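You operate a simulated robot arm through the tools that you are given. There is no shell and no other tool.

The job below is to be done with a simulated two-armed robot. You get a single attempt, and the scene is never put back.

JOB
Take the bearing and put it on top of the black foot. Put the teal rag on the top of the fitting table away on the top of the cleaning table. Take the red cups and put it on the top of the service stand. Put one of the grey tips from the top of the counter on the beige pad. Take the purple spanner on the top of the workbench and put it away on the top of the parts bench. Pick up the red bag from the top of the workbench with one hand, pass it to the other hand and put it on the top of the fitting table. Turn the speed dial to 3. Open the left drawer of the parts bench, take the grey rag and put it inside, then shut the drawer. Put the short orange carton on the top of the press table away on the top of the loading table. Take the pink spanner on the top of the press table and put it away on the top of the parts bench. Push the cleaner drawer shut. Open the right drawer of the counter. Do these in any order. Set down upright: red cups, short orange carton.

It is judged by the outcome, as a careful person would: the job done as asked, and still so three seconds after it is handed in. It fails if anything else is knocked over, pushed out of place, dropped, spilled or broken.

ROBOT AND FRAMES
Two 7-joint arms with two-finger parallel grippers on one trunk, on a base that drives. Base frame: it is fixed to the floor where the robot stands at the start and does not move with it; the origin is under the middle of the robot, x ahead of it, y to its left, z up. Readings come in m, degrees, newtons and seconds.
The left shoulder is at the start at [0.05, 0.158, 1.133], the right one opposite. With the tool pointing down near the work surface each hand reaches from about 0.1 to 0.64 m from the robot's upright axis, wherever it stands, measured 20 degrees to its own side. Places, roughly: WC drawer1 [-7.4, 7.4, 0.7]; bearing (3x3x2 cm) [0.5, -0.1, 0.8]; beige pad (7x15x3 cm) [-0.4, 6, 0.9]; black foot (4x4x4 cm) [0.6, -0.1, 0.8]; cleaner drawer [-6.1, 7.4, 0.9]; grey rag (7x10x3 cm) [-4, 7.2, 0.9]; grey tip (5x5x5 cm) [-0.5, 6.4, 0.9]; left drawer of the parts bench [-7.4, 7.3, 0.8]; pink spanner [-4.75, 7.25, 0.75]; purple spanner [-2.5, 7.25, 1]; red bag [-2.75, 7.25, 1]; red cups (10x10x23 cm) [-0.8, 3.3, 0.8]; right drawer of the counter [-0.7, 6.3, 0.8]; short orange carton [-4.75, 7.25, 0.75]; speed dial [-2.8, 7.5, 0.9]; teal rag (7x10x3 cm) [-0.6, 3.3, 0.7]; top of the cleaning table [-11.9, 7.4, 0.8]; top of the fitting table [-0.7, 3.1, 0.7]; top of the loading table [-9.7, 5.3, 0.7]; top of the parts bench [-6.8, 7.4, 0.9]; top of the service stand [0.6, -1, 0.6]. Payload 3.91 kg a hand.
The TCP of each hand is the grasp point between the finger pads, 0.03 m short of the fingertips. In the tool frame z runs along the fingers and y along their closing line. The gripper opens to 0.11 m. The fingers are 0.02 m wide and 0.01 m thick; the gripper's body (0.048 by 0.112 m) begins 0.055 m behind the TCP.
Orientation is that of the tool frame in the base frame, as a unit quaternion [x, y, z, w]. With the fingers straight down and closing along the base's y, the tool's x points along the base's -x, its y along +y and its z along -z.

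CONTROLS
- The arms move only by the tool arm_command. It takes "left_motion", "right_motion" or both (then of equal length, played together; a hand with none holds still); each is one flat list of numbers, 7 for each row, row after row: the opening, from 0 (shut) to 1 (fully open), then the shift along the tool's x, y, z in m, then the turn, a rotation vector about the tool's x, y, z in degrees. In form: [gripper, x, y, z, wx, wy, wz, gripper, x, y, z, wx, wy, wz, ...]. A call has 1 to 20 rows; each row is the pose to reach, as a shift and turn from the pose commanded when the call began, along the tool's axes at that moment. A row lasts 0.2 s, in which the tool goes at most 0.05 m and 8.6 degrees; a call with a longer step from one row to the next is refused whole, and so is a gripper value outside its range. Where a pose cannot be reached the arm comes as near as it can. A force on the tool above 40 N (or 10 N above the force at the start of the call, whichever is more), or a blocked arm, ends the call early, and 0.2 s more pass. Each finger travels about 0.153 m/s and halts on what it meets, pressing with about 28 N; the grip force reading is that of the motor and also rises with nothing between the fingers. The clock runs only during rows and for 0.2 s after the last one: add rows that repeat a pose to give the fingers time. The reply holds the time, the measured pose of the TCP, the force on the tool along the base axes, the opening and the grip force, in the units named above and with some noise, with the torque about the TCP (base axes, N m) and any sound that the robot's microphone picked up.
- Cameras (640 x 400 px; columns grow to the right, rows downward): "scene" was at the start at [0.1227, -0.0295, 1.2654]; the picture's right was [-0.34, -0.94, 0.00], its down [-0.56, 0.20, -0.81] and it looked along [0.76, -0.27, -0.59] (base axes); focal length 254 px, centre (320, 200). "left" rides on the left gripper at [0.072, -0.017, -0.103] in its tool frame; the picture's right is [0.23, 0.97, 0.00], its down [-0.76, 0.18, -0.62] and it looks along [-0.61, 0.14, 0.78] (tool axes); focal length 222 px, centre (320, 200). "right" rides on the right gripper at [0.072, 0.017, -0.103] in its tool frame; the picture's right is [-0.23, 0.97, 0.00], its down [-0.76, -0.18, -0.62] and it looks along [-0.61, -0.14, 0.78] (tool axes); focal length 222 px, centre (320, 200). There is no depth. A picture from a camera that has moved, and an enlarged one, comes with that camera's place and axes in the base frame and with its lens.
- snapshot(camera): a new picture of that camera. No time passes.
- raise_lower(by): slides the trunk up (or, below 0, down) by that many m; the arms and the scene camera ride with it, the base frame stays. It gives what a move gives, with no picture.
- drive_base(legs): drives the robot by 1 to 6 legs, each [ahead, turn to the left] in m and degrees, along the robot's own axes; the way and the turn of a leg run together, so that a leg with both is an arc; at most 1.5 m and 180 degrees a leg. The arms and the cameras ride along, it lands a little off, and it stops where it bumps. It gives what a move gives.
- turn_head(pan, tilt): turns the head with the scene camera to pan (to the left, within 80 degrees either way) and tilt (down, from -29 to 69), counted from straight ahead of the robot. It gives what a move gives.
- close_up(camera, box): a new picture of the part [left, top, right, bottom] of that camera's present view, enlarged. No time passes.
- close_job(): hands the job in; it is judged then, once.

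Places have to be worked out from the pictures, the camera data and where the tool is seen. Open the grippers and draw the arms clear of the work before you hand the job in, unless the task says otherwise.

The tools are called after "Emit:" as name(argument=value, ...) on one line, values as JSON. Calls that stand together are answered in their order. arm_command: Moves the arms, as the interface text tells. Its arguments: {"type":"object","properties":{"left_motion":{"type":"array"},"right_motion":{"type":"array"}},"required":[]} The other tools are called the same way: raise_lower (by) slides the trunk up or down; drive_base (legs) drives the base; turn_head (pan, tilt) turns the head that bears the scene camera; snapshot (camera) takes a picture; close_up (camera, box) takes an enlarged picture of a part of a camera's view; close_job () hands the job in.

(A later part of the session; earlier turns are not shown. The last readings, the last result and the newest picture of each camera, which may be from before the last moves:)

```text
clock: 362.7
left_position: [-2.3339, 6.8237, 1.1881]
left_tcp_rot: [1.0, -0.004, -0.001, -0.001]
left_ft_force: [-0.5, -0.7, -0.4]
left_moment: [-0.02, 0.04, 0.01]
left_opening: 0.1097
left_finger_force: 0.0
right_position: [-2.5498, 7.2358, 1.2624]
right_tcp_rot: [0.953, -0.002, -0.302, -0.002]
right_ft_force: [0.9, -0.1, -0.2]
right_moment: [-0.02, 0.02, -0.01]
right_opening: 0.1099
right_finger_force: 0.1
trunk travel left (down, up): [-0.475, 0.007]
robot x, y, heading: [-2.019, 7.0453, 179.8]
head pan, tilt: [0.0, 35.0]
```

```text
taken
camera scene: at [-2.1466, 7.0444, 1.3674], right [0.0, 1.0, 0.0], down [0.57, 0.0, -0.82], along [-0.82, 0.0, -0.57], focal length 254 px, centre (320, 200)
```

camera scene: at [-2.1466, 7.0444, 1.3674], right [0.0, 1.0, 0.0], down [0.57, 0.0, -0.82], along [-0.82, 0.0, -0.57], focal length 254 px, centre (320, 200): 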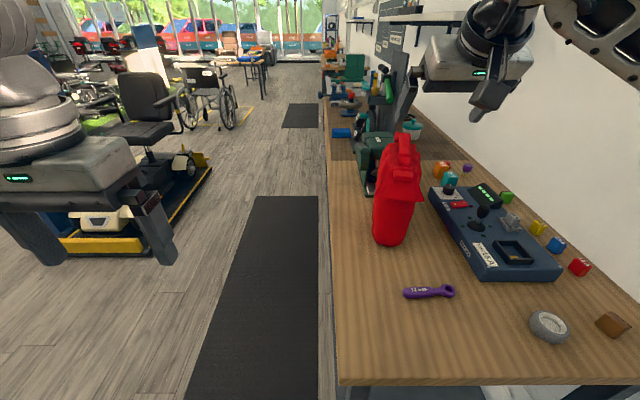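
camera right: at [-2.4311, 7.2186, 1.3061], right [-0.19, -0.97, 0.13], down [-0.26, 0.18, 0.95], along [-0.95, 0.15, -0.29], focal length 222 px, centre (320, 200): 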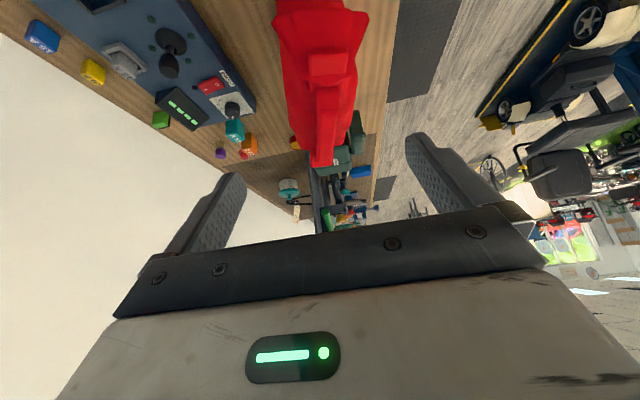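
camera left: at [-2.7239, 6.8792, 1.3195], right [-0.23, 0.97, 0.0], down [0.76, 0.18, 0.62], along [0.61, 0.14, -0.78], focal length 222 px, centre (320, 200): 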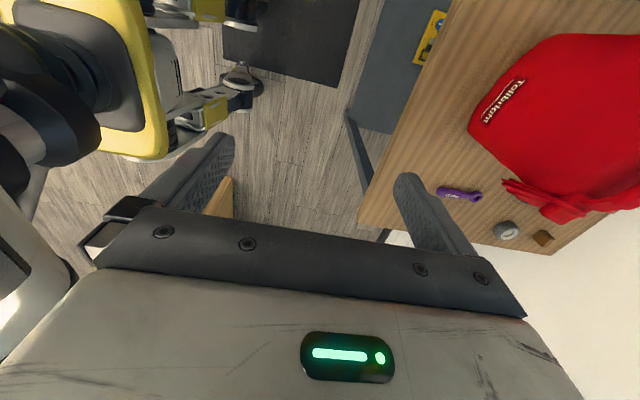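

The handle leads away from me with about 12° of yaw, its middle near [-2.667, 7.234, 1.14]. I align the hand's yaw and advance to just short of it.

Emit:
arm_command(right_motion=[0.8, -0.004, 0.001, 0.02, 2.3, 0, 3.3, 0.7, -0.008, 0.002, 0.04, 4.6, 0, 6.5, 0.6, -0.0123, 0.004, 0.06, 6.9, 0, 9.8, 0.6, -0.0123, 0.004, 0.08, 6.9, 0, 9.8, 0.6, -0.0123, 0.004, 0.08, 6.9, 0, 9.8])

Emit:
snapshot(camera="right")

Emit:
close_up(camera="scene", box=[330, 60, 500, 220])

```text
clock: 363.9
left_position: [-2.334, 6.8238, 1.1886]
left_tcp_rot: [1.0, -0.003, -0.001, -0.001]
left_ft_force: [0.2, 0.4, -0.1]
left_moment: [-0.03, 0.0, 0.03]
left_opening: 0.1099
left_finger_force: 0.1
right_position: [-2.6048, 7.2328, 1.2051]
right_tcp_rot: [0.948, -0.103, -0.3, -0.034]
right_ft_force: [-0.2, 0.4, 0.4]
right_moment: [-0.01, 0.06, 0.0]
right_opening: 0.0663
right_finger_force: 0.0
trunk travel left (down, up): [-0.475, 0.007]
robot x, y, heading: [-2.0168, 7.0436, 179.9]
head pan, tilt: [0.0, 35.0]
```

```text
taken
camera right: at [-2.4934, 7.1903, 1.2476], right [-0.39, -0.91, 0.13], down [-0.22, 0.23, 0.95], along [-0.89, 0.34, -0.29], focal length 222 px, centre (320, 200)
```

right: 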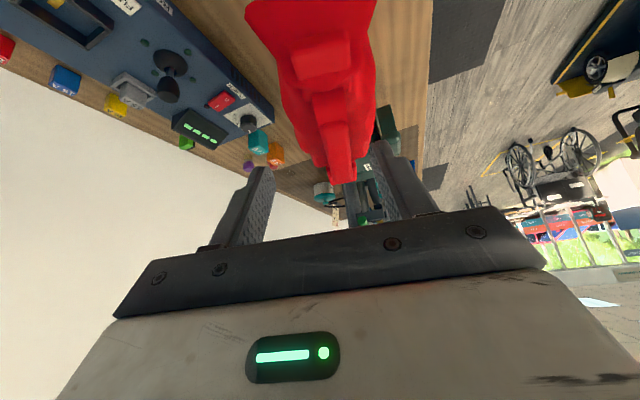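

```text
2.50 times, centred on (415, 140) of scene
camera zoom: at [-2.1466, 7.0443, 1.3674], right [0.0, 1.0, 0.0], down [0.57, 0.0, -0.82], along [-0.82, 0.0, -0.57], focal length 635 px, centre (82, 350)
```

zoom: 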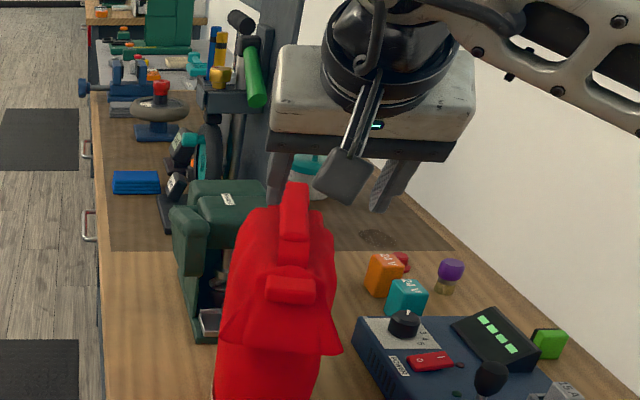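

The handle sits about 1.3 cm to the hand's left; I shift over and advance half of the remaining way, then look.

Emit:
arm_command(right_motion=[0.6, 0, 0.007, 0.01, 0, 0, 0, 0.6, 0, 0.013, 0.025, 0, 0, 0, 0.6, 0, 0.013, 0.045, 0, 0, 0, 0.6, 0, 0.013, 0.055, 0, 0, 0])

Emit:
snapshot(camera="right")

Emit:
close_up(camera="scene", box=[350, 90, 470, 200])

```text
clock: 364.9
left_position: [-2.3337, 6.8241, 1.1892]
left_tcp_rot: [1.0, -0.002, -0.001, 0.0]
left_ft_force: [0.2, 0.2, 0.3]
left_moment: [0.01, 0.0, 0.0]
left_opening: 0.1101
left_finger_force: 0.1
right_position: [-2.6394, 7.2268, 1.1596]
right_tcp_rot: [0.948, -0.102, -0.3, -0.035]
right_ft_force: [0.5, 0.7, -1.4]
right_moment: [-0.03, -0.01, 0.0]
right_opening: 0.066
right_finger_force: 0.1
trunk travel left (down, up): [-0.475, 0.007]
robot x, y, heading: [-2.0195, 7.0413, 179.9]
head pan, tilt: [0.0, 35.0]
```

```text
taken
camera right: at [-2.5271, 7.185, 1.2024], right [-0.39, -0.91, 0.13], down [-0.22, 0.23, 0.95], along [-0.89, 0.34, -0.29], focal length 222 px, centre (320, 200)
```

right: 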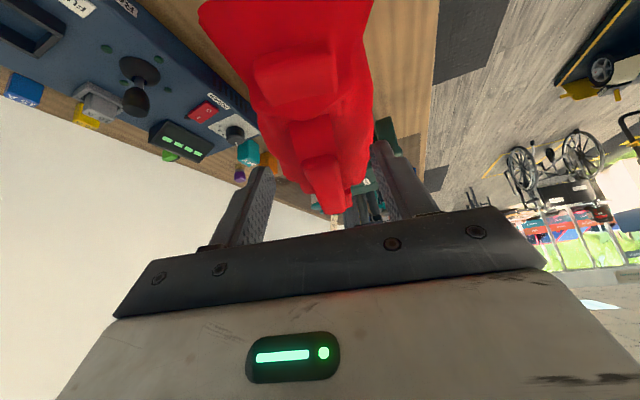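

```text
3.64 times, centred on (410, 145) of scene
camera zoom: at [-2.1467, 7.0444, 1.3674], right [0.0, 1.0, 0.0], down [0.57, 0.0, -0.82], along [-0.82, 0.0, -0.57], focal length 923 px, centre (-7, 400)
```

zoom: 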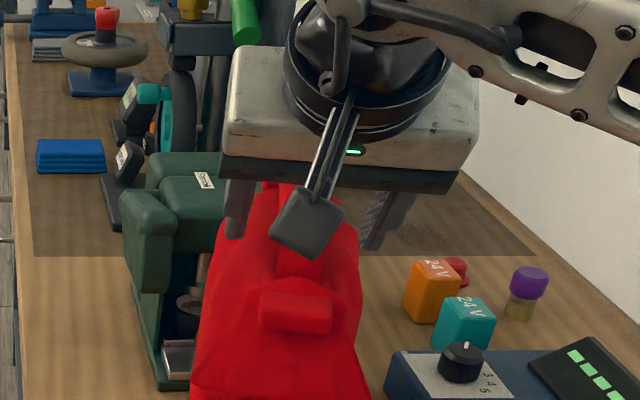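

The bar runs right between the fingers. I advance the last 2.5 cm and close gently.

Emit:
arm_command(right_motion=[0.6, 0, 0, 0.01, 0, 0, 0, 0.6, 0, 0, 0.02, 0, 0, 0, 0.6, 0, 0, 0.026, 0, 0, 0, 0.45, 0, 0, 0.026, 0, 0, 0, 0.3, 0, 0, 0.026, 0, 0, 0, 0.2, 0, 0, 0.026, 0, 0, 0, 0.1, 0, 0, 0.026, 0, 0, 0, 0.0, 0, 0, 0.026, 0, 0, 0, 0.0, 0, 0, 0.026, 0, 0, 0])

Emit:
snapshot(camera="right")

```text
clock: 366.9
left_position: [-2.3328, 6.8243, 1.1878]
left_tcp_rot: [1.0, -0.004, -0.001, -0.001]
left_ft_force: [1.0, 0.0, 0.4]
left_moment: [0.01, -0.06, -0.01]
left_opening: 0.1099
left_finger_force: 0.1
right_position: [-2.6516, 7.229, 1.1386]
right_tcp_rot: [0.947, -0.101, -0.302, -0.033]
right_ft_force: [0.2, 1.4, 10.6]
right_moment: [-0.18, 0.19, -0.05]
right_opening: 0.0627
right_finger_force: 27.8
trunk travel left (down, up): [-0.475, 0.007]
robot x, y, heading: [-2.0191, 7.0436, 179.7]
head pan, tilt: [0.0, 35.0]
```

```text
taken
camera right: at [-2.5402, 7.1875, 1.1828], right [-0.39, -0.91, 0.13], down [-0.22, 0.23, 0.95], along [-0.9, 0.34, -0.29], focal length 222 px, centre (320, 200)
```

right: 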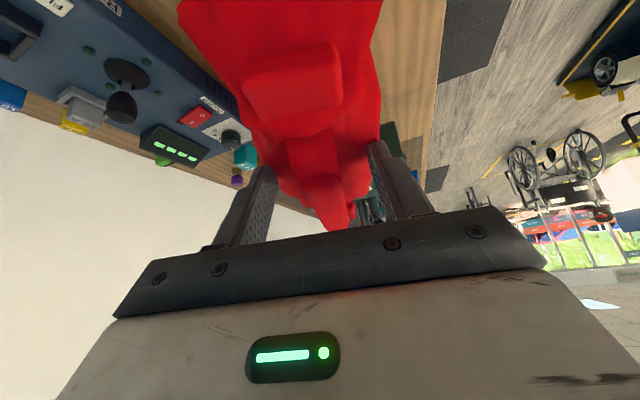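

The fingertips closed on the bag's shoulder (6.3 cm) rather than the bar alone. I open, back up 1.2 cm and close again to take just the handle.

Emit:
arm_command(right_motion=[0.6, 0, 0, 0, 0, 0, 0, 0.7, 0, 0, -0.005, 0, 0, 0, 0.7, 0, 0, -0.012, 0, 0, 0, 0.5, 0, 0, -0.013, 0, 0, 0, 0.35, 0, 0, -0.013, 0, 0, 0, 0.2, 0, 0, -0.013, 0, 0, 0, 0.1, 0, 0, -0.013, 0, 0, 0, 0.0, 0, 0, -0.013, 0, 0, 0, 0.0, 0, 0, -0.013, 0, 0, 0])

Emit:
close_up(camera="right", box=[220, 20, 420, 240])

```text
clock: 368.9
left_position: [-2.3341, 6.8238, 1.1879]
left_tcp_rot: [1.0, -0.003, -0.001, -0.001]
left_ft_force: [0.4, -0.4, 0.6]
left_moment: [0.01, 0.0, 0.01]
left_opening: 0.1099
left_finger_force: 0.2
right_position: [-2.646, 7.2292, 1.1498]
right_tcp_rot: [0.948, -0.102, -0.299, -0.034]
right_ft_force: [-0.3, 0.5, 0.5]
right_moment: [0.1, -0.09, 0.02]
right_opening: 0.0217
right_finger_force: 28.0
trunk travel left (down, up): [-0.475, 0.007]
robot x, y, heading: [-2.0213, 7.0419, 180.0]
head pan, tilt: [0.0, 35.0]
```

```text
1.82 times, centred on (320, 130) of right
camera zoom: at [-2.5338, 7.1865, 1.1923], right [-0.39, -0.91, 0.13], down [-0.22, 0.23, 0.95], along [-0.89, 0.34, -0.29], focal length 404 px, centre (320, 327)
```

zoom: 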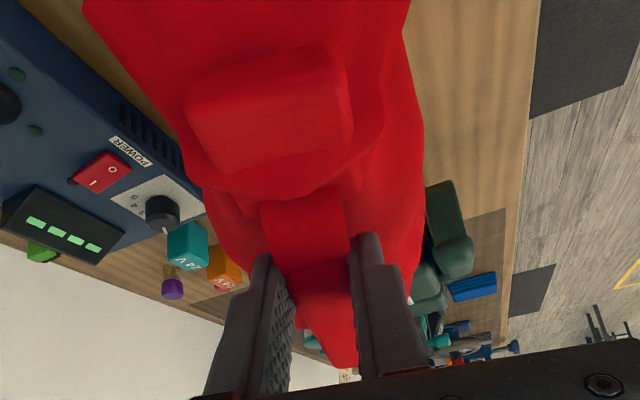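

The handle is gripped (22 mm). I lift slowly and watch whether the bag comes along.

Emit:
arm_command(right_motion=[0, -0.006, 0, -0.008, 0, 0, 0, 0, -0.012, 0, -0.016, 0, 0, 0, 0, -0.02, 0, -0.029, 0, 0, 0, 0, -0.029, 0, -0.041, 0, 0, 0, 0, -0.04, 0, -0.057, 0, 0, 0])

Emit:
snapshot(camera="scene")

```text
clock: 370.1
left_position: [-2.3338, 6.8246, 1.1874]
left_tcp_rot: [1.0, -0.002, -0.001, -0.001]
left_ft_force: [0.0, 0.5, 1.6]
left_moment: [0.02, -0.01, -0.02]
left_opening: 0.1101
left_finger_force: 0.1
right_position: [-2.6461, 7.2283, 1.2184]
right_tcp_rot: [0.948, -0.101, -0.3, -0.034]
right_ft_force: [0.2, -0.8, -3.8]
right_moment: [-0.04, -0.22, 0.0]
right_opening: 0.0216
right_finger_force: 27.8
trunk travel left (down, up): [-0.475, 0.007]
robot x, y, heading: [-2.0167, 7.0432, 179.7]
head pan, tilt: [0.0, 35.0]
```

```text
taken
camera scene: at [-2.1468, 7.0443, 1.3673], right [0.0, 1.0, 0.0], down [0.57, 0.0, -0.82], along [-0.82, 0.0, -0.57], focal length 254 px, centre (320, 200)
```

scene: 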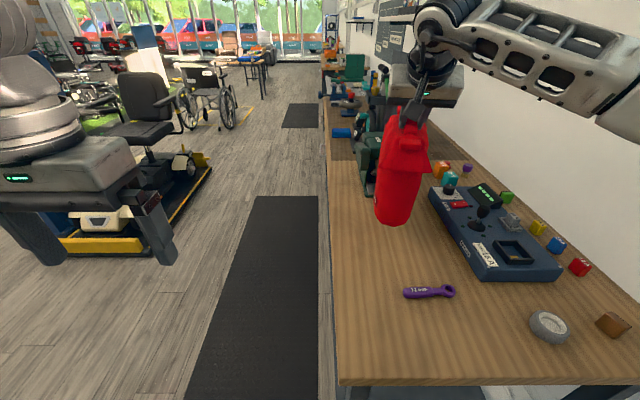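

The bag came up (about 4 N). I bring it in front of the robot and square its handle to the robot for the hand-over.

Emit:
arm_command(right_motion=[0, 0.026, 0.02, -0.022, -1.2, 0, -1.6, 0, 0.052, 0.039, -0.045, -2.3, 0, -3.3, 0, 0.078, 0.059, -0.067, -3.5, 0, -4.9, 0, 0.104, 0.079, -0.089, -4.6, 0, -6.5, 0, 0.13, 0.098, -0.112, -5.8, 0, -8.2, 0, 0.1564, 0.118, -0.134, -6.9, 0, -9.8, 0, 0.1564, 0.118, -0.134, -6.9, 0, -9.8])

Emit:
turn_head(pan=0, tilt=30)

Emit:
snapshot(camera="scene")

Emit:
snapshot(camera="left")

```text
clock: 371.7
left_position: [-2.334, 6.825, 1.1877]
left_tcp_rot: [1.0, -0.002, -0.001, 0.0]
left_ft_force: [0.5, 0.0, -0.5]
left_moment: [0.03, 0.03, -0.01]
left_opening: 0.1099
left_finger_force: 0.0
right_position: [-2.4696, 7.0692, 1.2385]
right_tcp_rot: [0.954, -0.002, -0.3, -0.003]
right_ft_force: [-0.5, 0.2, -3.5]
right_moment: [-0.01, -0.21, -0.02]
right_opening: 0.0217
right_finger_force: 27.5
trunk travel left (down, up): [-0.475, 0.007]
robot x, y, heading: [-2.0212, 7.0471, 179.8]
head pan, tilt: [0.0, 35.0]
```

```text
clock: 372.4
left_position: [-2.3344, 6.8235, 1.1883]
left_tcp_rot: [1.0, -0.003, 0.0, 0.0]
left_ft_force: [0.4, 1.6, -0.5]
left_moment: [0.01, 0.03, -0.01]
left_opening: 0.11
left_finger_force: 0.1
right_position: [-2.4705, 7.07, 1.2373]
right_tcp_rot: [0.954, -0.001, -0.301, -0.002]
right_ft_force: [0.6, 1.3, -3.0]
right_moment: [0.0, -0.18, 0.02]
right_opening: 0.0214
right_finger_force: 27.9
trunk travel left (down, up): [-0.475, 0.007]
robot x, y, heading: [-2.0166, 7.0474, 179.8]
head pan, tilt: [0.0, 30.0]
```

```text
taken
camera scene: at [-2.1493, 7.0444, 1.3751], right [0.0, 1.0, 0.0], down [0.5, 0.0, -0.87], along [-0.87, 0.0, -0.5], focal length 254 px, centre (320, 200)
```

scene: 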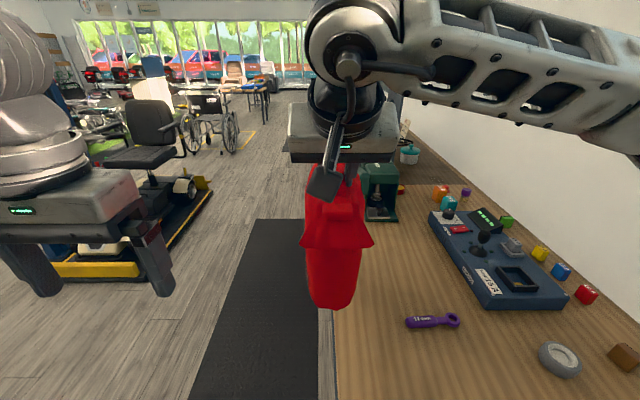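

```text
taken
camera left: at [-2.2603, 6.8414, 1.2924], right [0.22, -0.97, 0.0], down [-0.76, -0.17, 0.62], along [-0.61, -0.14, -0.78], focal length 222 px, centre (320, 200)
```

left: 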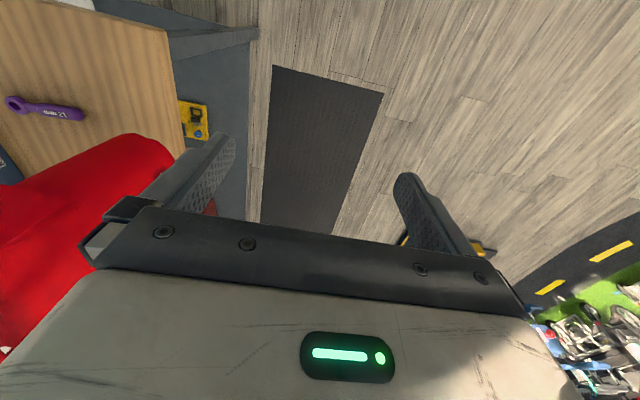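

The bag hangs squarely by its handle. I back up so it is over open floor, and lower the hand a little for the hand-over.

Emit:
drive_base(legs=[[-0.25, 0]])

Emit:
arm_command(right_motion=[0, 0.012, 0, 0.016, 0, 0, 0, 0, 0.023, 0, 0.033, 0, 0, 0, 0, 0.034, 0, 0.049, 0, 0, 0, 0, 0.046, 0, 0.066, 0, 0, 0], left_motion=[1, -0.03, 0, -0.01, 0, 4, 0, 1, -0.06, 0, -0.02, 0, 8, 0, 1, -0.09, 0, -0.03, 0, 12, 0, 1, -0.12, 0, -0.04, 0, 16, 0])

Emit:
snapshot(camera="scene")

Emit:
snapshot(camera="left")

```text
clock: 374.2
left_position: [-2.0859, 6.823, 1.1896]
left_tcp_rot: [1.0, -0.002, -0.001, -0.002]
left_ft_force: [0.4, -0.2, 0.2]
left_moment: [-0.02, 0.03, 0.01]
left_opening: 0.1099
left_finger_force: 0.0
right_position: [-2.2224, 7.0684, 1.2369]
right_tcp_rot: [0.954, -0.002, -0.301, -0.002]
right_ft_force: [-0.2, 0.3, -2.9]
right_moment: [0.0, -0.18, 0.01]
right_opening: 0.0218
right_finger_force: 27.9
trunk travel left (down, up): [-0.475, 0.007]
robot x, y, heading: [-1.7697, 7.0403, 179.9]
head pan, tilt: [0.0, 30.0]
```

```text
clock: 375.2
left_position: [-2.2083, 6.8251, 1.2286]
left_tcp_rot: [0.99, -0.004, 0.139, 0.0]
left_ft_force: [0.0, -0.4, -0.8]
left_moment: [0.01, 0.0, -0.03]
left_opening: 0.1099
left_finger_force: 0.1
right_position: [-2.2235, 7.0695, 1.157]
right_tcp_rot: [0.954, -0.002, -0.3, -0.001]
right_ft_force: [0.1, -0.5, -3.1]
right_moment: [-0.05, -0.21, -0.02]
right_opening: 0.0219
right_finger_force: 28.2
trunk travel left (down, up): [-0.475, 0.007]
robot x, y, heading: [-1.7706, 7.0434, 179.7]
head pan, tilt: [0.0, 30.0]
```

```text
taken
camera scene: at [-1.9022, 7.0443, 1.375], right [0.0, 1.0, 0.0], down [0.5, 0.0, -0.87], along [-0.87, 0.0, -0.5], focal length 254 px, centre (320, 200)
```

scene: 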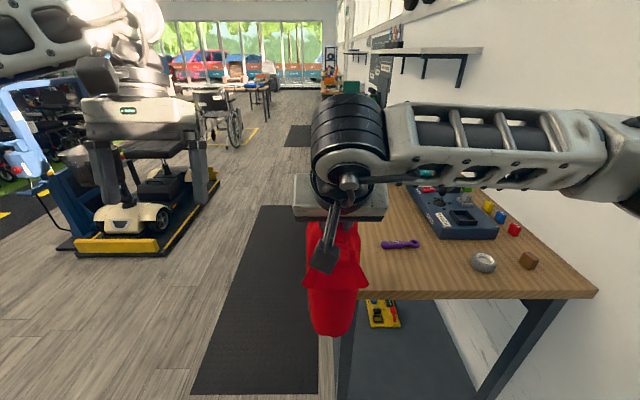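

```text
taken
camera left: at [-2.1646, 6.842, 1.349], right [0.21, -0.98, 0.06], down [-0.9, -0.17, 0.39], along [-0.37, -0.14, -0.92], focal length 222 px, centre (320, 200)
```

left: 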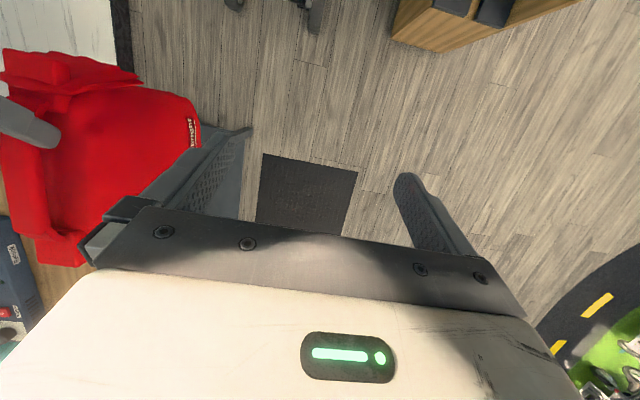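

The left hand now leans the other way. I bring it ahead of the bag's far side at a higher level to line up with the handle.

Emit:
arm_command(left_motion=[1, -0.023, -0.02, -0.02, 0, 1, 0, 1, -0.046, -0.045, -0.04, 0, 2, 0, 1, -0.069, -0.075, -0.06, 0, 3, 0, 1, -0.092, -0.105, -0.078, 0, 4, 0, 1, -0.092, -0.105, -0.078, 0, 4, 0])

Emit:
snapshot(camera="left")

Emit:
snapshot(camera="scene")

```text
clock: 376.4
left_position: [-2.2854, 6.9265, 1.2599]
left_tcp_rot: [0.985, -0.002, 0.171, -0.001]
left_ft_force: [0.1, -0.4, -0.6]
left_moment: [-0.05, 0.02, 0.03]
left_opening: 0.1099
left_finger_force: 0.0
left hand out of reach, approached as far as the arm can: row 3, 4, 5
right_position: [-2.2218, 7.0693, 1.1575]
right_tcp_rot: [0.954, -0.002, -0.301, -0.002]
right_ft_force: [0.7, -0.2, -3.5]
right_moment: [0.01, -0.22, 0.01]
right_opening: 0.022
right_finger_force: 28.0
trunk travel left (down, up): [-0.475, 0.007]
robot x, y, heading: [-1.7674, 7.0483, 179.7]
head pan, tilt: [0.0, 30.0]
```

```text
taken
camera left: at [-2.2498, 6.9431, 1.3815], right [0.21, -0.97, 0.08], down [-0.93, -0.17, 0.33], along [-0.31, -0.14, -0.94], focal length 222 px, centre (320, 200)
```

left: 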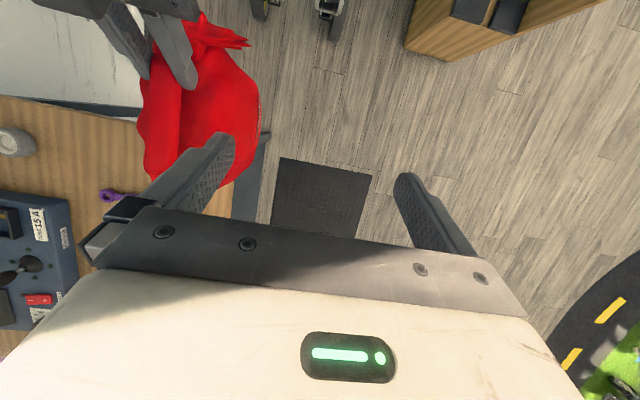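

```text
taken
camera scene: at [-1.9013, 7.0444, 1.3752], right [0.0, 1.0, 0.0], down [0.5, 0.0, -0.87], along [-0.87, 0.0, -0.5], focal length 254 px, centre (320, 200)
```

scene: 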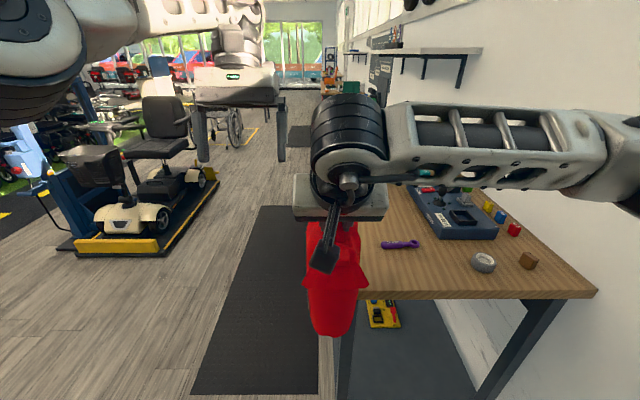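

The left hand is at its reach limit there, so I bring the bag 7 cm closer to the body and slide the left hand over the handle's far part, still above it.

Emit:
arm_command(right_motion=[0, 0.014, 0, -0.01, 0, 0, 0, 0, 0.029, 0, -0.02, 0, 0, 0, 0, 0.043, 0, -0.03, 0, 0, 0, 0, 0.0573, 0, -0.0402, 0, 0, 0, 0, 0.0573, 0, -0.0402, 0, 0, 0])

Emit:
arm_command(left_motion=[1, 0.01, -0.03, 0.002, 0, 0, 0, 1, 0.02, -0.06, 0.004, 0, 0, 0, 1, 0.03, -0.09, 0.006, 0, 0, 0, 1, 0.037, -0.12, 0.006, 0, 0, 0, 1, 0.037, -0.142, 0.006, 0, 0, 0, 1, 0.037, -0.142, 0.006, 0, 0, 0])

Emit:
snapshot(camera="left")

Emit:
snapshot(camera="scene")

```text
clock: 377.6
left_position: [-2.2854, 6.9244, 1.2578]
left_tcp_rot: [0.985, -0.002, 0.172, -0.001]
left_ft_force: [0.6, 0.6, 0.3]
left_moment: [0.02, -0.02, 0.02]
left_opening: 0.1102
left_finger_force: 0.1
right_position: [-2.1534, 7.0683, 1.1581]
right_tcp_rot: [0.954, -0.002, -0.3, -0.002]
right_ft_force: [-0.9, 0.2, -3.2]
right_moment: [-0.02, -0.25, 0.03]
right_opening: 0.0216
right_finger_force: 28.1
trunk travel left (down, up): [-0.475, 0.007]
robot x, y, heading: [-1.7725, 7.044, 180.1]
head pan, tilt: [0.0, 30.0]
```

```text
clock: 379.0
left_position: [-2.2413, 7.0637, 1.2612]
left_tcp_rot: [0.985, -0.002, 0.173, 0.001]
left_ft_force: [1.0, -0.3, -0.3]
left_moment: [0.0, -0.02, 0.02]
left_opening: 0.1101
left_finger_force: 0.0
left hand out of reach, approached as far as the arm can: row 5, 6
right_position: [-2.1523, 7.0682, 1.1573]
right_tcp_rot: [0.954, -0.002, -0.3, -0.002]
right_ft_force: [-0.5, 0.5, -3.4]
right_moment: [0.02, -0.19, -0.02]
right_opening: 0.0217
right_finger_force: 28.0
trunk travel left (down, up): [-0.475, 0.007]
robot x, y, heading: [-1.7694, 7.0418, 179.8]
head pan, tilt: [0.0, 30.0]
```

```text
taken
camera left: at [-2.207, 7.0812, 1.3846], right [0.21, -0.97, 0.07], down [-0.93, -0.17, 0.33], along [-0.31, -0.14, -0.94], focal length 222 px, centre (320, 200)
```

left: 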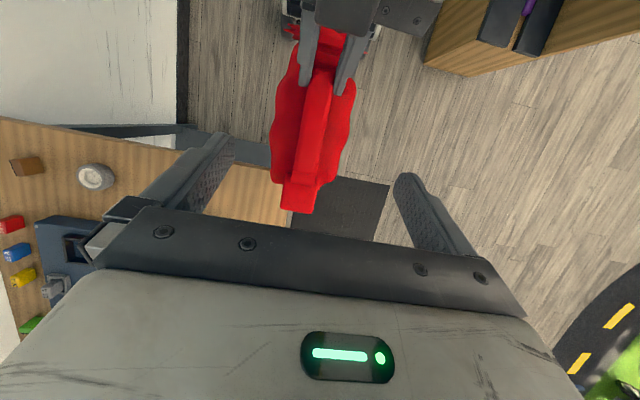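

```text
taken
camera scene: at [-1.9016, 7.0436, 1.3751], right [0.0, 1.0, 0.0], down [0.5, 0.0, -0.87], along [-0.87, 0.0, -0.5], focal length 254 px, centre (320, 200)
```

scene: 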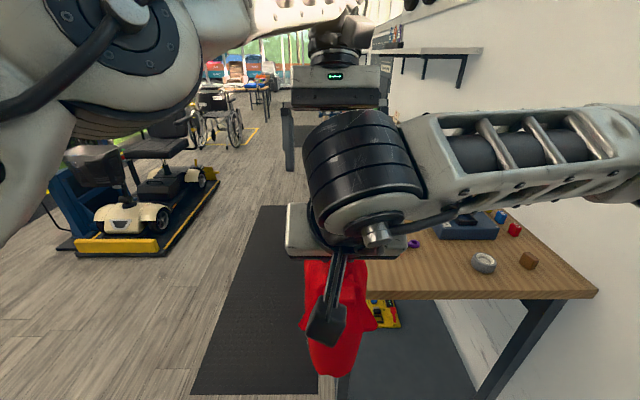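

The left camera shows the handle bar clearly between the right hand's fingers and its far end, with room for the left hand at x≈-2.22. I lower the left hand onto that part.

Emit:
arm_command(left_motion=[0.8, -0.004, -0.001, 0.02, 0, 0, 0, 0.7, -0.008, -0.001, 0.04, 0, 0, 0, 0.6, -0.012, -0.001, 0.06, 0, 0, 0, 0.6, -0.015, -0.001, 0.075, 0, 0, 0, 0.6, -0.017, -0.001, 0.088, 0, 0, 0, 0.6, -0.017, -0.001, 0.088, 0, 0, 0])

Emit:
snapshot(camera="left")

```text
clock: 380.4
left_position: [-2.228, 7.0654, 1.1747]
left_tcp_rot: [0.985, -0.002, 0.174, 0.0]
left_ft_force: [-0.2, -0.3, -0.4]
left_moment: [-0.02, 0.02, -0.01]
left_opening: 0.0663
left_finger_force: 0.1
right_position: [-2.153, 7.0684, 1.1585]
right_tcp_rot: [0.954, -0.002, -0.3, -0.002]
right_ft_force: [-0.8, 0.4, -3.4]
right_moment: [-0.02, -0.2, -0.02]
right_opening: 0.0217
right_finger_force: 27.8
trunk travel left (down, up): [-0.475, 0.007]
robot x, y, heading: [-1.7699, 7.0425, 179.7]
head pan, tilt: [0.0, 30.0]
```

```text
taken
camera left: at [-2.1933, 7.0819, 1.2964], right [0.21, -0.97, 0.08], down [-0.93, -0.17, 0.33], along [-0.31, -0.14, -0.94], focal length 222 px, centre (320, 200)
```

left: 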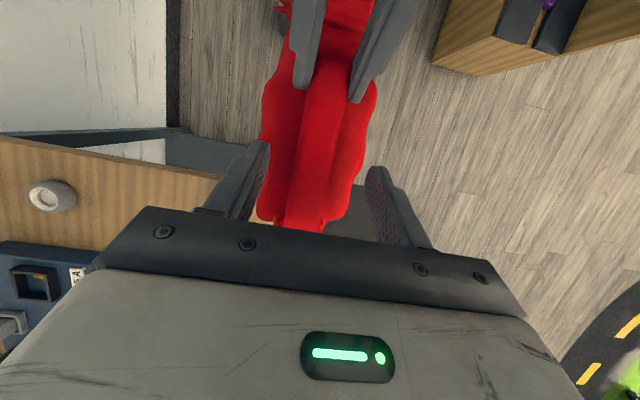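

The handle bar lies midway between the left fingers. I go down the last 1.3 cm and close the left hand on it.

Emit:
arm_command(left_motion=[0.6, 0, 0, 0.007, 0, 0, 0, 0.6, 0, 0, 0.013, 0, 0, 0, 0.45, 0, 0, 0.013, 0, 0, 0, 0.3, 0, 0, 0.013, 0, 0, 0, 0.2, 0, 0, 0.013, 0, 0, 0, 0.1, 0, 0, 0.013, 0, 0, 0, 0, 0, 0, 0.013, 0, 0, 0, 0, 0, 0, 0.013, 0, 0, 0])

Emit:
snapshot(camera="left")

```text
clock: 382.2
left_position: [-2.2227, 7.0666, 1.1614]
left_tcp_rot: [0.985, -0.003, 0.173, -0.002]
left_ft_force: [-0.8, 22.1, 0.7]
left_moment: [0.29, -0.35, 0.75]
left_opening: 0.022
left_finger_force: 27.8
right_position: [-2.1524, 7.0672, 1.1573]
right_tcp_rot: [0.954, 0.0, -0.3, 0.002]
right_ft_force: [0.4, -21.7, -2.5]
right_moment: [-0.19, 0.18, 0.79]
right_opening: 0.0218
right_finger_force: 28.1
trunk travel left (down, up): [-0.475, 0.007]
robot x, y, heading: [-1.7692, 7.0403, 180.0]
head pan, tilt: [0.0, 30.0]
```

```text
taken
camera left: at [-2.1887, 7.0832, 1.2843], right [0.21, -0.98, 0.07], down [-0.93, -0.18, 0.33], along [-0.31, -0.14, -0.94], focal length 222 px, centre (320, 200)
```

left: 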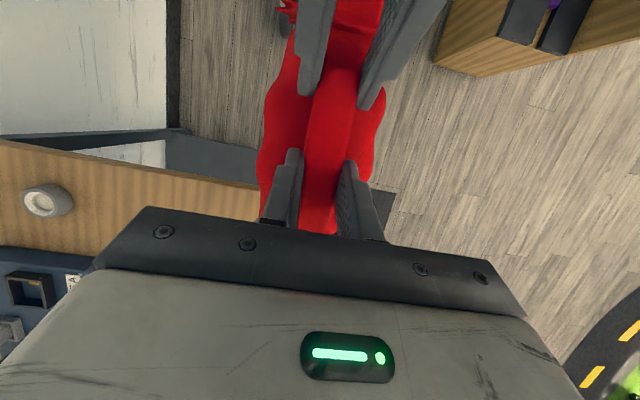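

Both hands hold the handle; a small side force shows. I ease the left hand 2 mm toward it, then open the right hand and withdraw it backwards.

Emit:
arm_command(left_motion=[0, 0, -0.001, 0, 0, 0, 0, 0, 0, -0.002, 0, 0, 0, 0, 0, 0, -0.002, 0, 0, 0, 0, 0, 0, -0.002, 0, 0, 0, 0, 0, 0, -0.002, 0, 0, 0, 0, 0, 0, -0.002, 0, 0, 0, 0, 0, 0, -0.002, 0, 0, 0, 0, 0, 0, -0.002, 0, 0, 0, 0], right_motion=[0, 0, 0, 0, 0, 0, 0, 0, 0, 0, 0, 0, 0, 0, 0.2, 0, 0, 0, 0, 0, 0, 0.4, 0, 0, 0, 0, 0, 0, 0.55, 0, 0, 0, 0, 0, 0, 0.55, 0, 0, -0.02, 0, 0, 0, 0.55, 0, 0, -0.05, 0, 0, 0, 0.55, 0, 0, -0.08, 0, 0, 0])

Emit:
snapshot(camera="left")

Emit:
snapshot(camera="scene")

```text
clock: 384.0
left_position: [-2.2226, 7.0666, 1.1629]
left_tcp_rot: [0.985, -0.002, 0.173, 0.0]
left_ft_force: [-0.6, 0.2, 0.4]
left_moment: [-0.01, 0.06, -0.01]
left_opening: 0.0217
left_finger_force: 28.6
right_position: [-2.1071, 7.0684, 1.2231]
right_tcp_rot: [0.954, -0.002, -0.3, -0.003]
right_ft_force: [-0.1, 0.2, -0.1]
right_moment: [0.01, -0.01, -0.02]
right_opening: 0.0603
right_finger_force: 0.1
trunk travel left (down, up): [-0.475, 0.007]
robot x, y, heading: [-1.7686, 7.0416, 179.6]
head pan, tilt: [0.0, 30.0]
```

```text
taken
camera left: at [-2.1886, 7.0842, 1.2842], right [0.21, -0.97, 0.08], down [-0.93, -0.17, 0.33], along [-0.31, -0.14, -0.94], focal length 222 px, centre (320, 200)
```

left: 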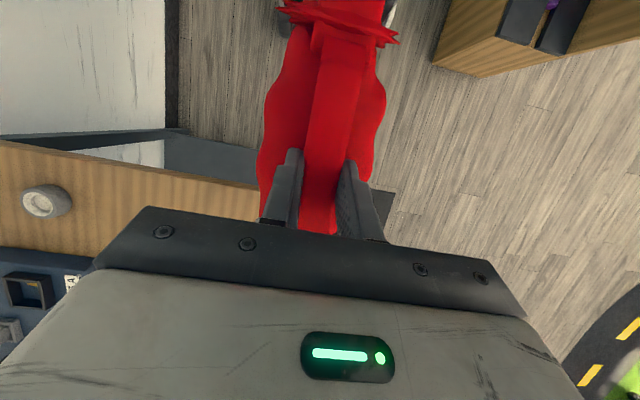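

```text
taken
camera scene: at [-1.9012, 7.0435, 1.3751], right [0.0, 1.0, 0.0], down [0.5, 0.0, -0.87], along [-0.87, 0.0, -0.5], focal length 254 px, centre (320, 200)
```

scene: 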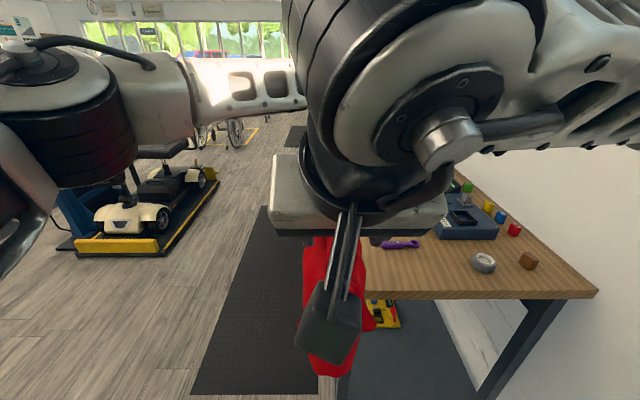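

The left hand holds the bag alone. I swing the right hand out to its side and upright again, and confirm the bag's weight hangs on the left.

Emit:
arm_command(right_motion=[0.6, 0, -0.035, -0.01, 0, 0, 0, 0.6, 0, -0.07, -0.01, 0, 7, 0, 0.6, 0, -0.105, -0.01, 0, 14, 0, 0.6, 0, -0.14, -0.01, 0, 21, 0, 0.6, 0, -0.17, 0, 0, 28, 0, 0.6, 0, -0.17, 0.01, 0, 35, 0])

Emit:
snapshot(camera="scene")

```text
clock: 385.4
left_position: [-2.2226, 7.0672, 1.1607]
left_tcp_rot: [0.985, -0.002, 0.174, -0.001]
left_ft_force: [0.7, -0.9, -0.2]
left_moment: [0.01, -0.02, -0.03]
left_opening: 0.022
left_finger_force: 27.9
right_position: [-2.112, 7.2378, 1.2153]
right_tcp_rot: [1.0, -0.001, 0.001, -0.001]
right_ft_force: [-0.5, -0.3, -0.1]
right_moment: [0.03, -0.05, -0.01]
right_opening: 0.0661
right_finger_force: 0.1
trunk travel left (down, up): [-0.475, 0.007]
robot x, y, heading: [-1.7699, 7.0446, 180.0]
head pan, tilt: [0.0, 30.0]
```

```text
taken
camera scene: at [-1.9021, 7.0432, 1.375], right [0.0, 1.0, 0.0], down [0.5, 0.0, -0.87], along [-0.87, 0.0, -0.5], focal length 254 px, centre (320, 200)
```

scene: 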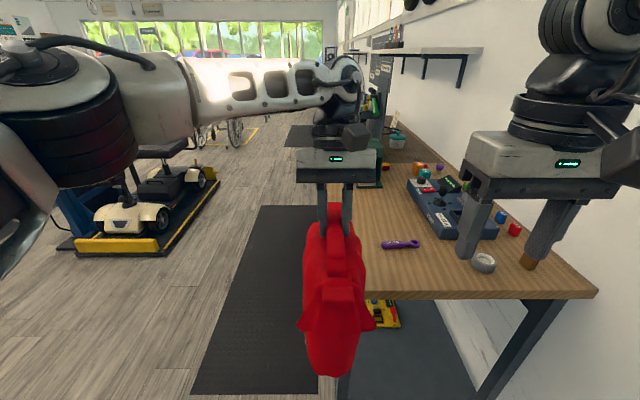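

The hand-over is done; the bag hangs from the left hand. I tuck it a bit to the left and drive out toward the fitting table.

Emit:
arm_command(left_motion=[0, 0.01, 0.03, 0, 0, 0, 0, 0, 0.02, 0.06, 0, 0, 0, 0, 0, 0.03, 0.09, 0, 0, 0, 0, 0, 0.04, 0.12, 0, 0, 0, 0])

Emit:
drive_base(legs=[[0, 45], [0.6, 0], [0, 45], [1.25, 0], [0, 55]])

Emit:
snapshot(camera="scene")

```text
clock: 386.4
left_position: [-2.1865, 6.9458, 1.1757]
left_tcp_rot: [0.985, -0.002, 0.173, 0.0]
left_ft_force: [0.5, 0.5, -3.3]
left_moment: [0.02, 0.06, -0.01]
left_opening: 0.0217
left_finger_force: 27.4
right_position: [-2.1123, 7.2373, 1.2161]
right_tcp_rot: [1.0, -0.002, 0.0, -0.003]
right_ft_force: [0.1, -0.4, 0.4]
right_moment: [0.01, -0.01, 0.01]
right_opening: 0.0659
right_finger_force: 0.1
trunk travel left (down, up): [-0.475, 0.007]
robot x, y, heading: [-1.7735, 7.0441, 179.6]
head pan, tilt: [0.0, 30.0]
```

```text
clock: 402.2
left_position: [-1.8124, 5.2197, 1.1742]
left_tcp_rot: [0.301, 0.938, 0.052, -0.165]
left_ft_force: [0.0, 0.4, -3.4]
left_moment: [-0.02, -0.03, -0.01]
left_opening: 0.0218
left_finger_force: 27.5
right_position: [-2.043, 5.0244, 1.2146]
right_tcp_rot: [0.305, 0.952, -0.002, 0.0]
right_ft_force: [0.2, -0.7, -0.2]
right_moment: [0.0, -0.02, 0.04]
right_opening: 0.0659
right_finger_force: 0.1
trunk travel left (down, up): [-0.475, 0.007]
robot x, y, heading: [-2.2076, 5.3813, -35.6]
head pan, tilt: [0.0, 30.0]
```

```text
taken
camera scene: at [-2.1014, 5.3047, 1.3751], right [-0.58, -0.81, 0.0], down [-0.41, 0.29, -0.87], along [0.71, -0.5, -0.5], focal length 254 px, centre (320, 200)
```

scene: 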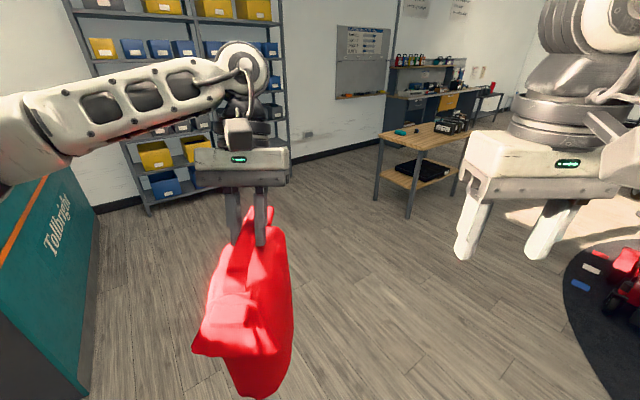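

The path to the fitting table is clear; I drive there and face its far end.

Emit:
drive_base(legs=[[1.5, 0], [0, -44.4], [0.6, 0], [0, -10]])

Emit:
turn_head(pan=0, tilt=45)

Emit:
snapshot(camera="scene")

```text
clock: 415.4
left_position: [-0.7647, 3.5067, 1.1746]
left_tcp_rot: [0.695, 0.698, 0.122, -0.122]
left_ft_force: [-0.4, 0.3, -3.0]
left_moment: [-0.06, 0.04, 0.02]
left_opening: 0.022
left_finger_force: 28.1
right_position: [-1.057, 3.5782, 1.2134]
right_tcp_rot: [0.706, 0.708, 0.0, -0.001]
right_ft_force: [0.2, 0.1, 0.3]
right_moment: [0.01, -0.02, 0.02]
right_opening: 0.0658
right_finger_force: 0.1
trunk travel left (down, up): [-0.475, 0.007]
robot x, y, heading: [-0.8659, 3.9184, -89.6]
head pan, tilt: [0.0, 30.0]
```

```text
clock: 416.2
left_position: [-0.7641, 3.5066, 1.1739]
left_tcp_rot: [0.695, 0.698, 0.122, -0.124]
left_ft_force: [-0.4, 0.4, -3.2]
left_moment: [-0.07, -0.03, -0.01]
left_opening: 0.0217
left_finger_force: 28.5
right_position: [-1.0561, 3.5787, 1.2145]
right_tcp_rot: [0.706, 0.708, -0.001, -0.001]
right_ft_force: [-0.5, -0.7, -0.5]
right_moment: [0.02, 0.03, -0.03]
right_opening: 0.0659
right_finger_force: 0.0
trunk travel left (down, up): [-0.475, 0.007]
robot x, y, heading: [-0.8651, 3.9217, -89.7]
head pan, tilt: [0.0, 45.0]
```

```text
taken
camera scene: at [-0.8636, 3.7984, 1.3526], right [-1.0, -0.01, 0.0], down [0.0, 0.71, -0.71], along [0.0, -0.71, -0.71], focal length 254 px, centre (320, 200)
```

scene: 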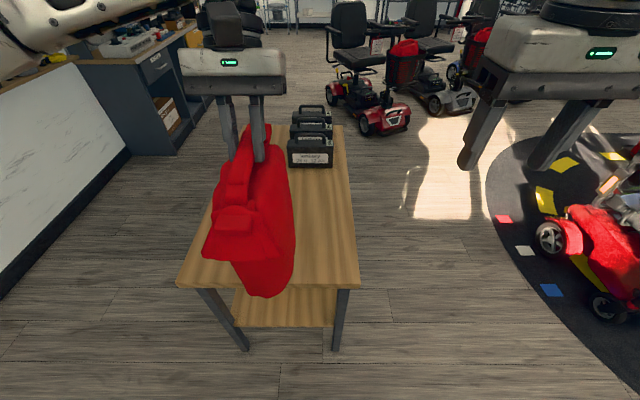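

I'm at the table's far end with a free spot for the bag at the right rear, where the cups stood. I move closer and lower the trunk.

Emit:
drive_base(legs=[[0.11, 0]])

Emit:
raise_lower(by=-0.13)

Emit:
arm_command(left_motion=[0, -0.02, -0.01, 0.005, 0, 0, 0, 0, -0.04, -0.02, 0.01, 0, 0, 0, 0, -0.06, -0.03, 0.02, 0, 0, 0, 0, -0.08, -0.04, 0.035, 0, 0, 0, 0, -0.101, -0.051, 0.0526, 0, 0, 0, 0, -0.101, -0.051, 0.0526, 0, 0, 0])

Emit:
snapshot(camera="scene")

```text
clock: 417.4
left_position: [-0.7624, 3.3956, 1.1756]
left_tcp_rot: [0.695, 0.698, 0.123, -0.124]
left_ft_force: [-0.8, -0.7, -4.0]
left_moment: [-0.03, -0.04, -0.02]
left_opening: 0.0218
left_finger_force: 28.9
right_position: [-1.0549, 3.4682, 1.2149]
right_tcp_rot: [0.706, 0.708, -0.001, -0.001]
right_ft_force: [0.1, -1.7, -0.3]
right_moment: [0.04, -0.03, 0.01]
right_opening: 0.066
right_finger_force: 0.2
trunk travel left (down, up): [-0.475, 0.007]
robot x, y, heading: [-0.8625, 3.8107, -89.7]
head pan, tilt: [0.0, 45.0]
```

```text
clock: 418.9
left_position: [-0.7626, 3.3972, 1.0452]
left_tcp_rot: [0.695, 0.698, 0.121, -0.123]
left_ft_force: [-0.4, 0.1, -2.9]
left_moment: [0.0, -0.01, -0.02]
left_opening: 0.0218
left_finger_force: 28.3
right_position: [-1.0557, 3.4687, 1.0856]
right_tcp_rot: [0.706, 0.708, -0.002, 0.001]
right_ft_force: [0.4, -0.4, 0.1]
right_moment: [-0.02, 0.02, 0.01]
right_opening: 0.066
right_finger_force: 0.0
trunk travel left (down, up): [-0.345, 0.137]
robot x, y, heading: [-0.8656, 3.8093, -89.6]
head pan, tilt: [0.0, 45.0]
```

```text
clock: 420.0
left_position: [-0.805, 3.3357, 0.994]
left_tcp_rot: [0.698, 0.695, 0.121, -0.126]
left_ft_force: [2.6, 7.2, 16.8]
left_moment: [0.93, -0.27, 0.0]
left_opening: 0.0219
left_finger_force: 27.9
right_position: [-1.056, 3.4714, 1.0837]
right_tcp_rot: [0.706, 0.709, -0.002, 0.0]
right_ft_force: [-0.2, -0.3, 0.2]
right_moment: [0.01, 0.0, -0.01]
right_opening: 0.0659
right_finger_force: 0.0
trunk travel left (down, up): [-0.345, 0.137]
robot x, y, heading: [-0.8619, 3.8106, -89.5]
head pan, tilt: [0.0, 45.0]
stopped in row 5 (left hand): the force on the tool passed its limit at 57 N (the readings are from after the stop); the commanded pose is now the measured one
```

```text
taken
camera scene: at [-0.8629, 3.6901, 1.2229], right [-1.0, -0.01, 0.0], down [0.0, 0.71, -0.71], along [0.0, -0.71, -0.71], focal length 254 px, centre (320, 200)
```

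scene: 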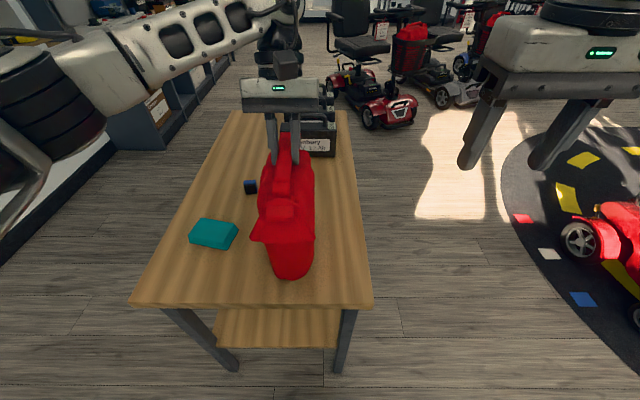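

The bag met the table earlier than expected (it is taller than I reckoned, so the workbench top is near 0.87). I ease up slightly to take the pressure off and check.

Emit:
arm_command(left_motion=[0, 0.002, 0, -0.0056, 0, 0, 0, 0, 0.0017, 0, -0.0047, 0, 0, 0, 0, 0.0014, 0, -0.0038, 0, 0, 0])

Emit:
close_up(camera="scene", box=[180, 60, 380, 320])

```text
clock: 420.8
left_position: [-0.8038, 3.3342, 0.9943]
left_tcp_rot: [0.697, 0.696, 0.121, -0.125]
left_ft_force: [-1.0, -0.5, -2.8]
left_moment: [-0.05, 0.03, -0.03]
left_opening: 0.0219
left_finger_force: 28.2
right_position: [-1.0557, 3.4691, 1.0841]
right_tcp_rot: [0.705, 0.709, -0.002, -0.001]
right_ft_force: [0.4, -0.4, -0.4]
right_moment: [0.0, 0.04, 0.04]
right_opening: 0.0663
right_finger_force: 0.2
trunk travel left (down, up): [-0.345, 0.137]
robot x, y, heading: [-0.8652, 3.8125, -89.6]
head pan, tilt: [0.0, 45.0]
```

```text
1.54 times, centred on (280, 190) of scene
camera zoom: at [-0.8629, 3.6893, 1.2224], right [-1.0, -0.01, 0.0], down [0.0, 0.71, -0.71], along [0.0, -0.71, -0.71], focal length 391 px, centre (382, 215)
```

zoom: 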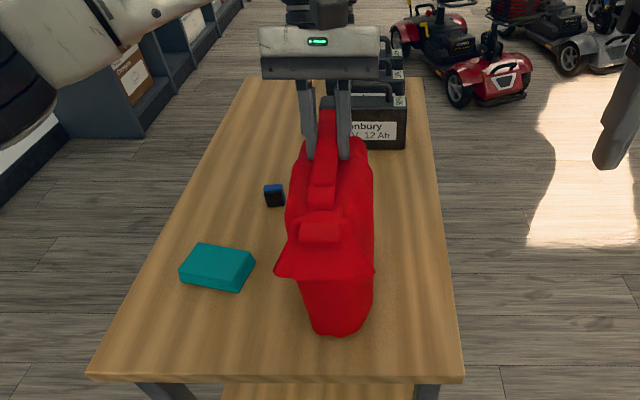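

It is just off the table and fully over the top. I lower by millimetres until it rests.

Emit:
arm_command(left_motion=[0, -0.0007, 0, 0.0019, 0, 0, 0, 0, -0.001, 0, 0.0028, 0, 0, 0, 0, -0.0014, 0, 0.0038, 0, 0, 0, 0, -0.0014, 0, 0.0038, 0, 0, 0])

```text
clock: 421.8
left_position: [-0.8034, 3.3348, 0.9941]
left_tcp_rot: [0.697, 0.696, 0.119, -0.124]
left_ft_force: [3.0, 1.6, 19.3]
left_moment: [-0.87, -0.39, 0.1]
left_opening: 0.022
left_finger_force: 27.5
right_position: [-1.0552, 3.4696, 1.0859]
right_tcp_rot: [0.706, 0.708, -0.002, 0.0]
right_ft_force: [0.1, 0.6, -1.0]
right_moment: [0.01, 0.01, -0.01]
right_opening: 0.0664
right_finger_force: 0.0
trunk travel left (down, up): [-0.345, 0.137]
robot x, y, heading: [-0.8632, 3.8145, -89.5]
head pan, tilt: [0.0, 45.0]
```

The bag rests on the table. I open the left fingers and withdraw upward along the hand's axis.

Emit:
arm_command(left_motion=[0, 0.0005, 0, -0.0014, 0, 0, 0, 0.15, 0.0005, 0, -0.0014, 0, 0, 0, 0.35, 0.0005, 0, -0.0014, 0, 0, 0, 0.5, 0.0005, 0, -0.0014, 0, 0, 0, 0.5, 0.0005, 0, -0.015, 0, 0, 0, 0.5, 0.0005, 0, -0.04, 0, 0, 0, 0.5, 0.0005, 0, -0.08, 0, 0, 0, 0.5, 0.0005, 0, -0.12, 0, 0, 0])

Emit:
snapshot(camera="scene")

```text
clock: 423.6
left_position: [-0.8095, 3.3005, 1.1006]
left_tcp_rot: [0.703, 0.689, 0.117, -0.132]
left_ft_force: [4.4, -2.2, -2.7]
left_moment: [0.17, 0.27, 0.13]
left_opening: 0.055
left_finger_force: 0.1
left hand out of reach, approached as far as the arm can: row 8
right_position: [-1.058, 3.4701, 1.0853]
right_tcp_rot: [0.706, 0.708, -0.001, 0.0]
right_ft_force: [-1.4, 0.4, 0.0]
right_moment: [-0.04, -0.02, -0.03]
right_opening: 0.0659
right_finger_force: 0.1
trunk travel left (down, up): [-0.345, 0.137]
robot x, y, heading: [-0.865, 3.8137, -89.6]
head pan, tilt: [0.0, 45.0]
```

```text
taken
camera scene: at [-0.865, 3.6909, 1.2226], right [-1.0, -0.01, 0.0], down [0.0, 0.71, -0.71], along [0.0, -0.71, -0.71], focal length 254 px, centre (320, 200)
```

scene: 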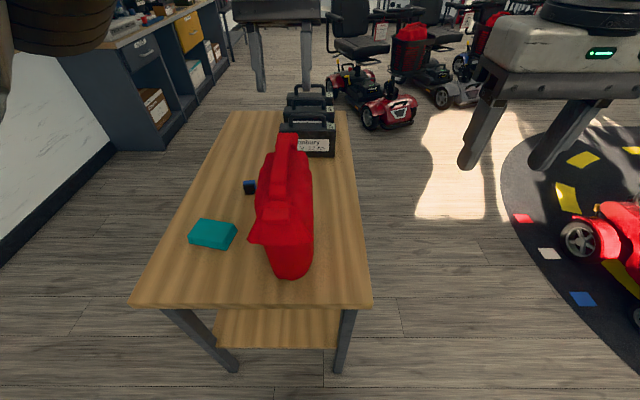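

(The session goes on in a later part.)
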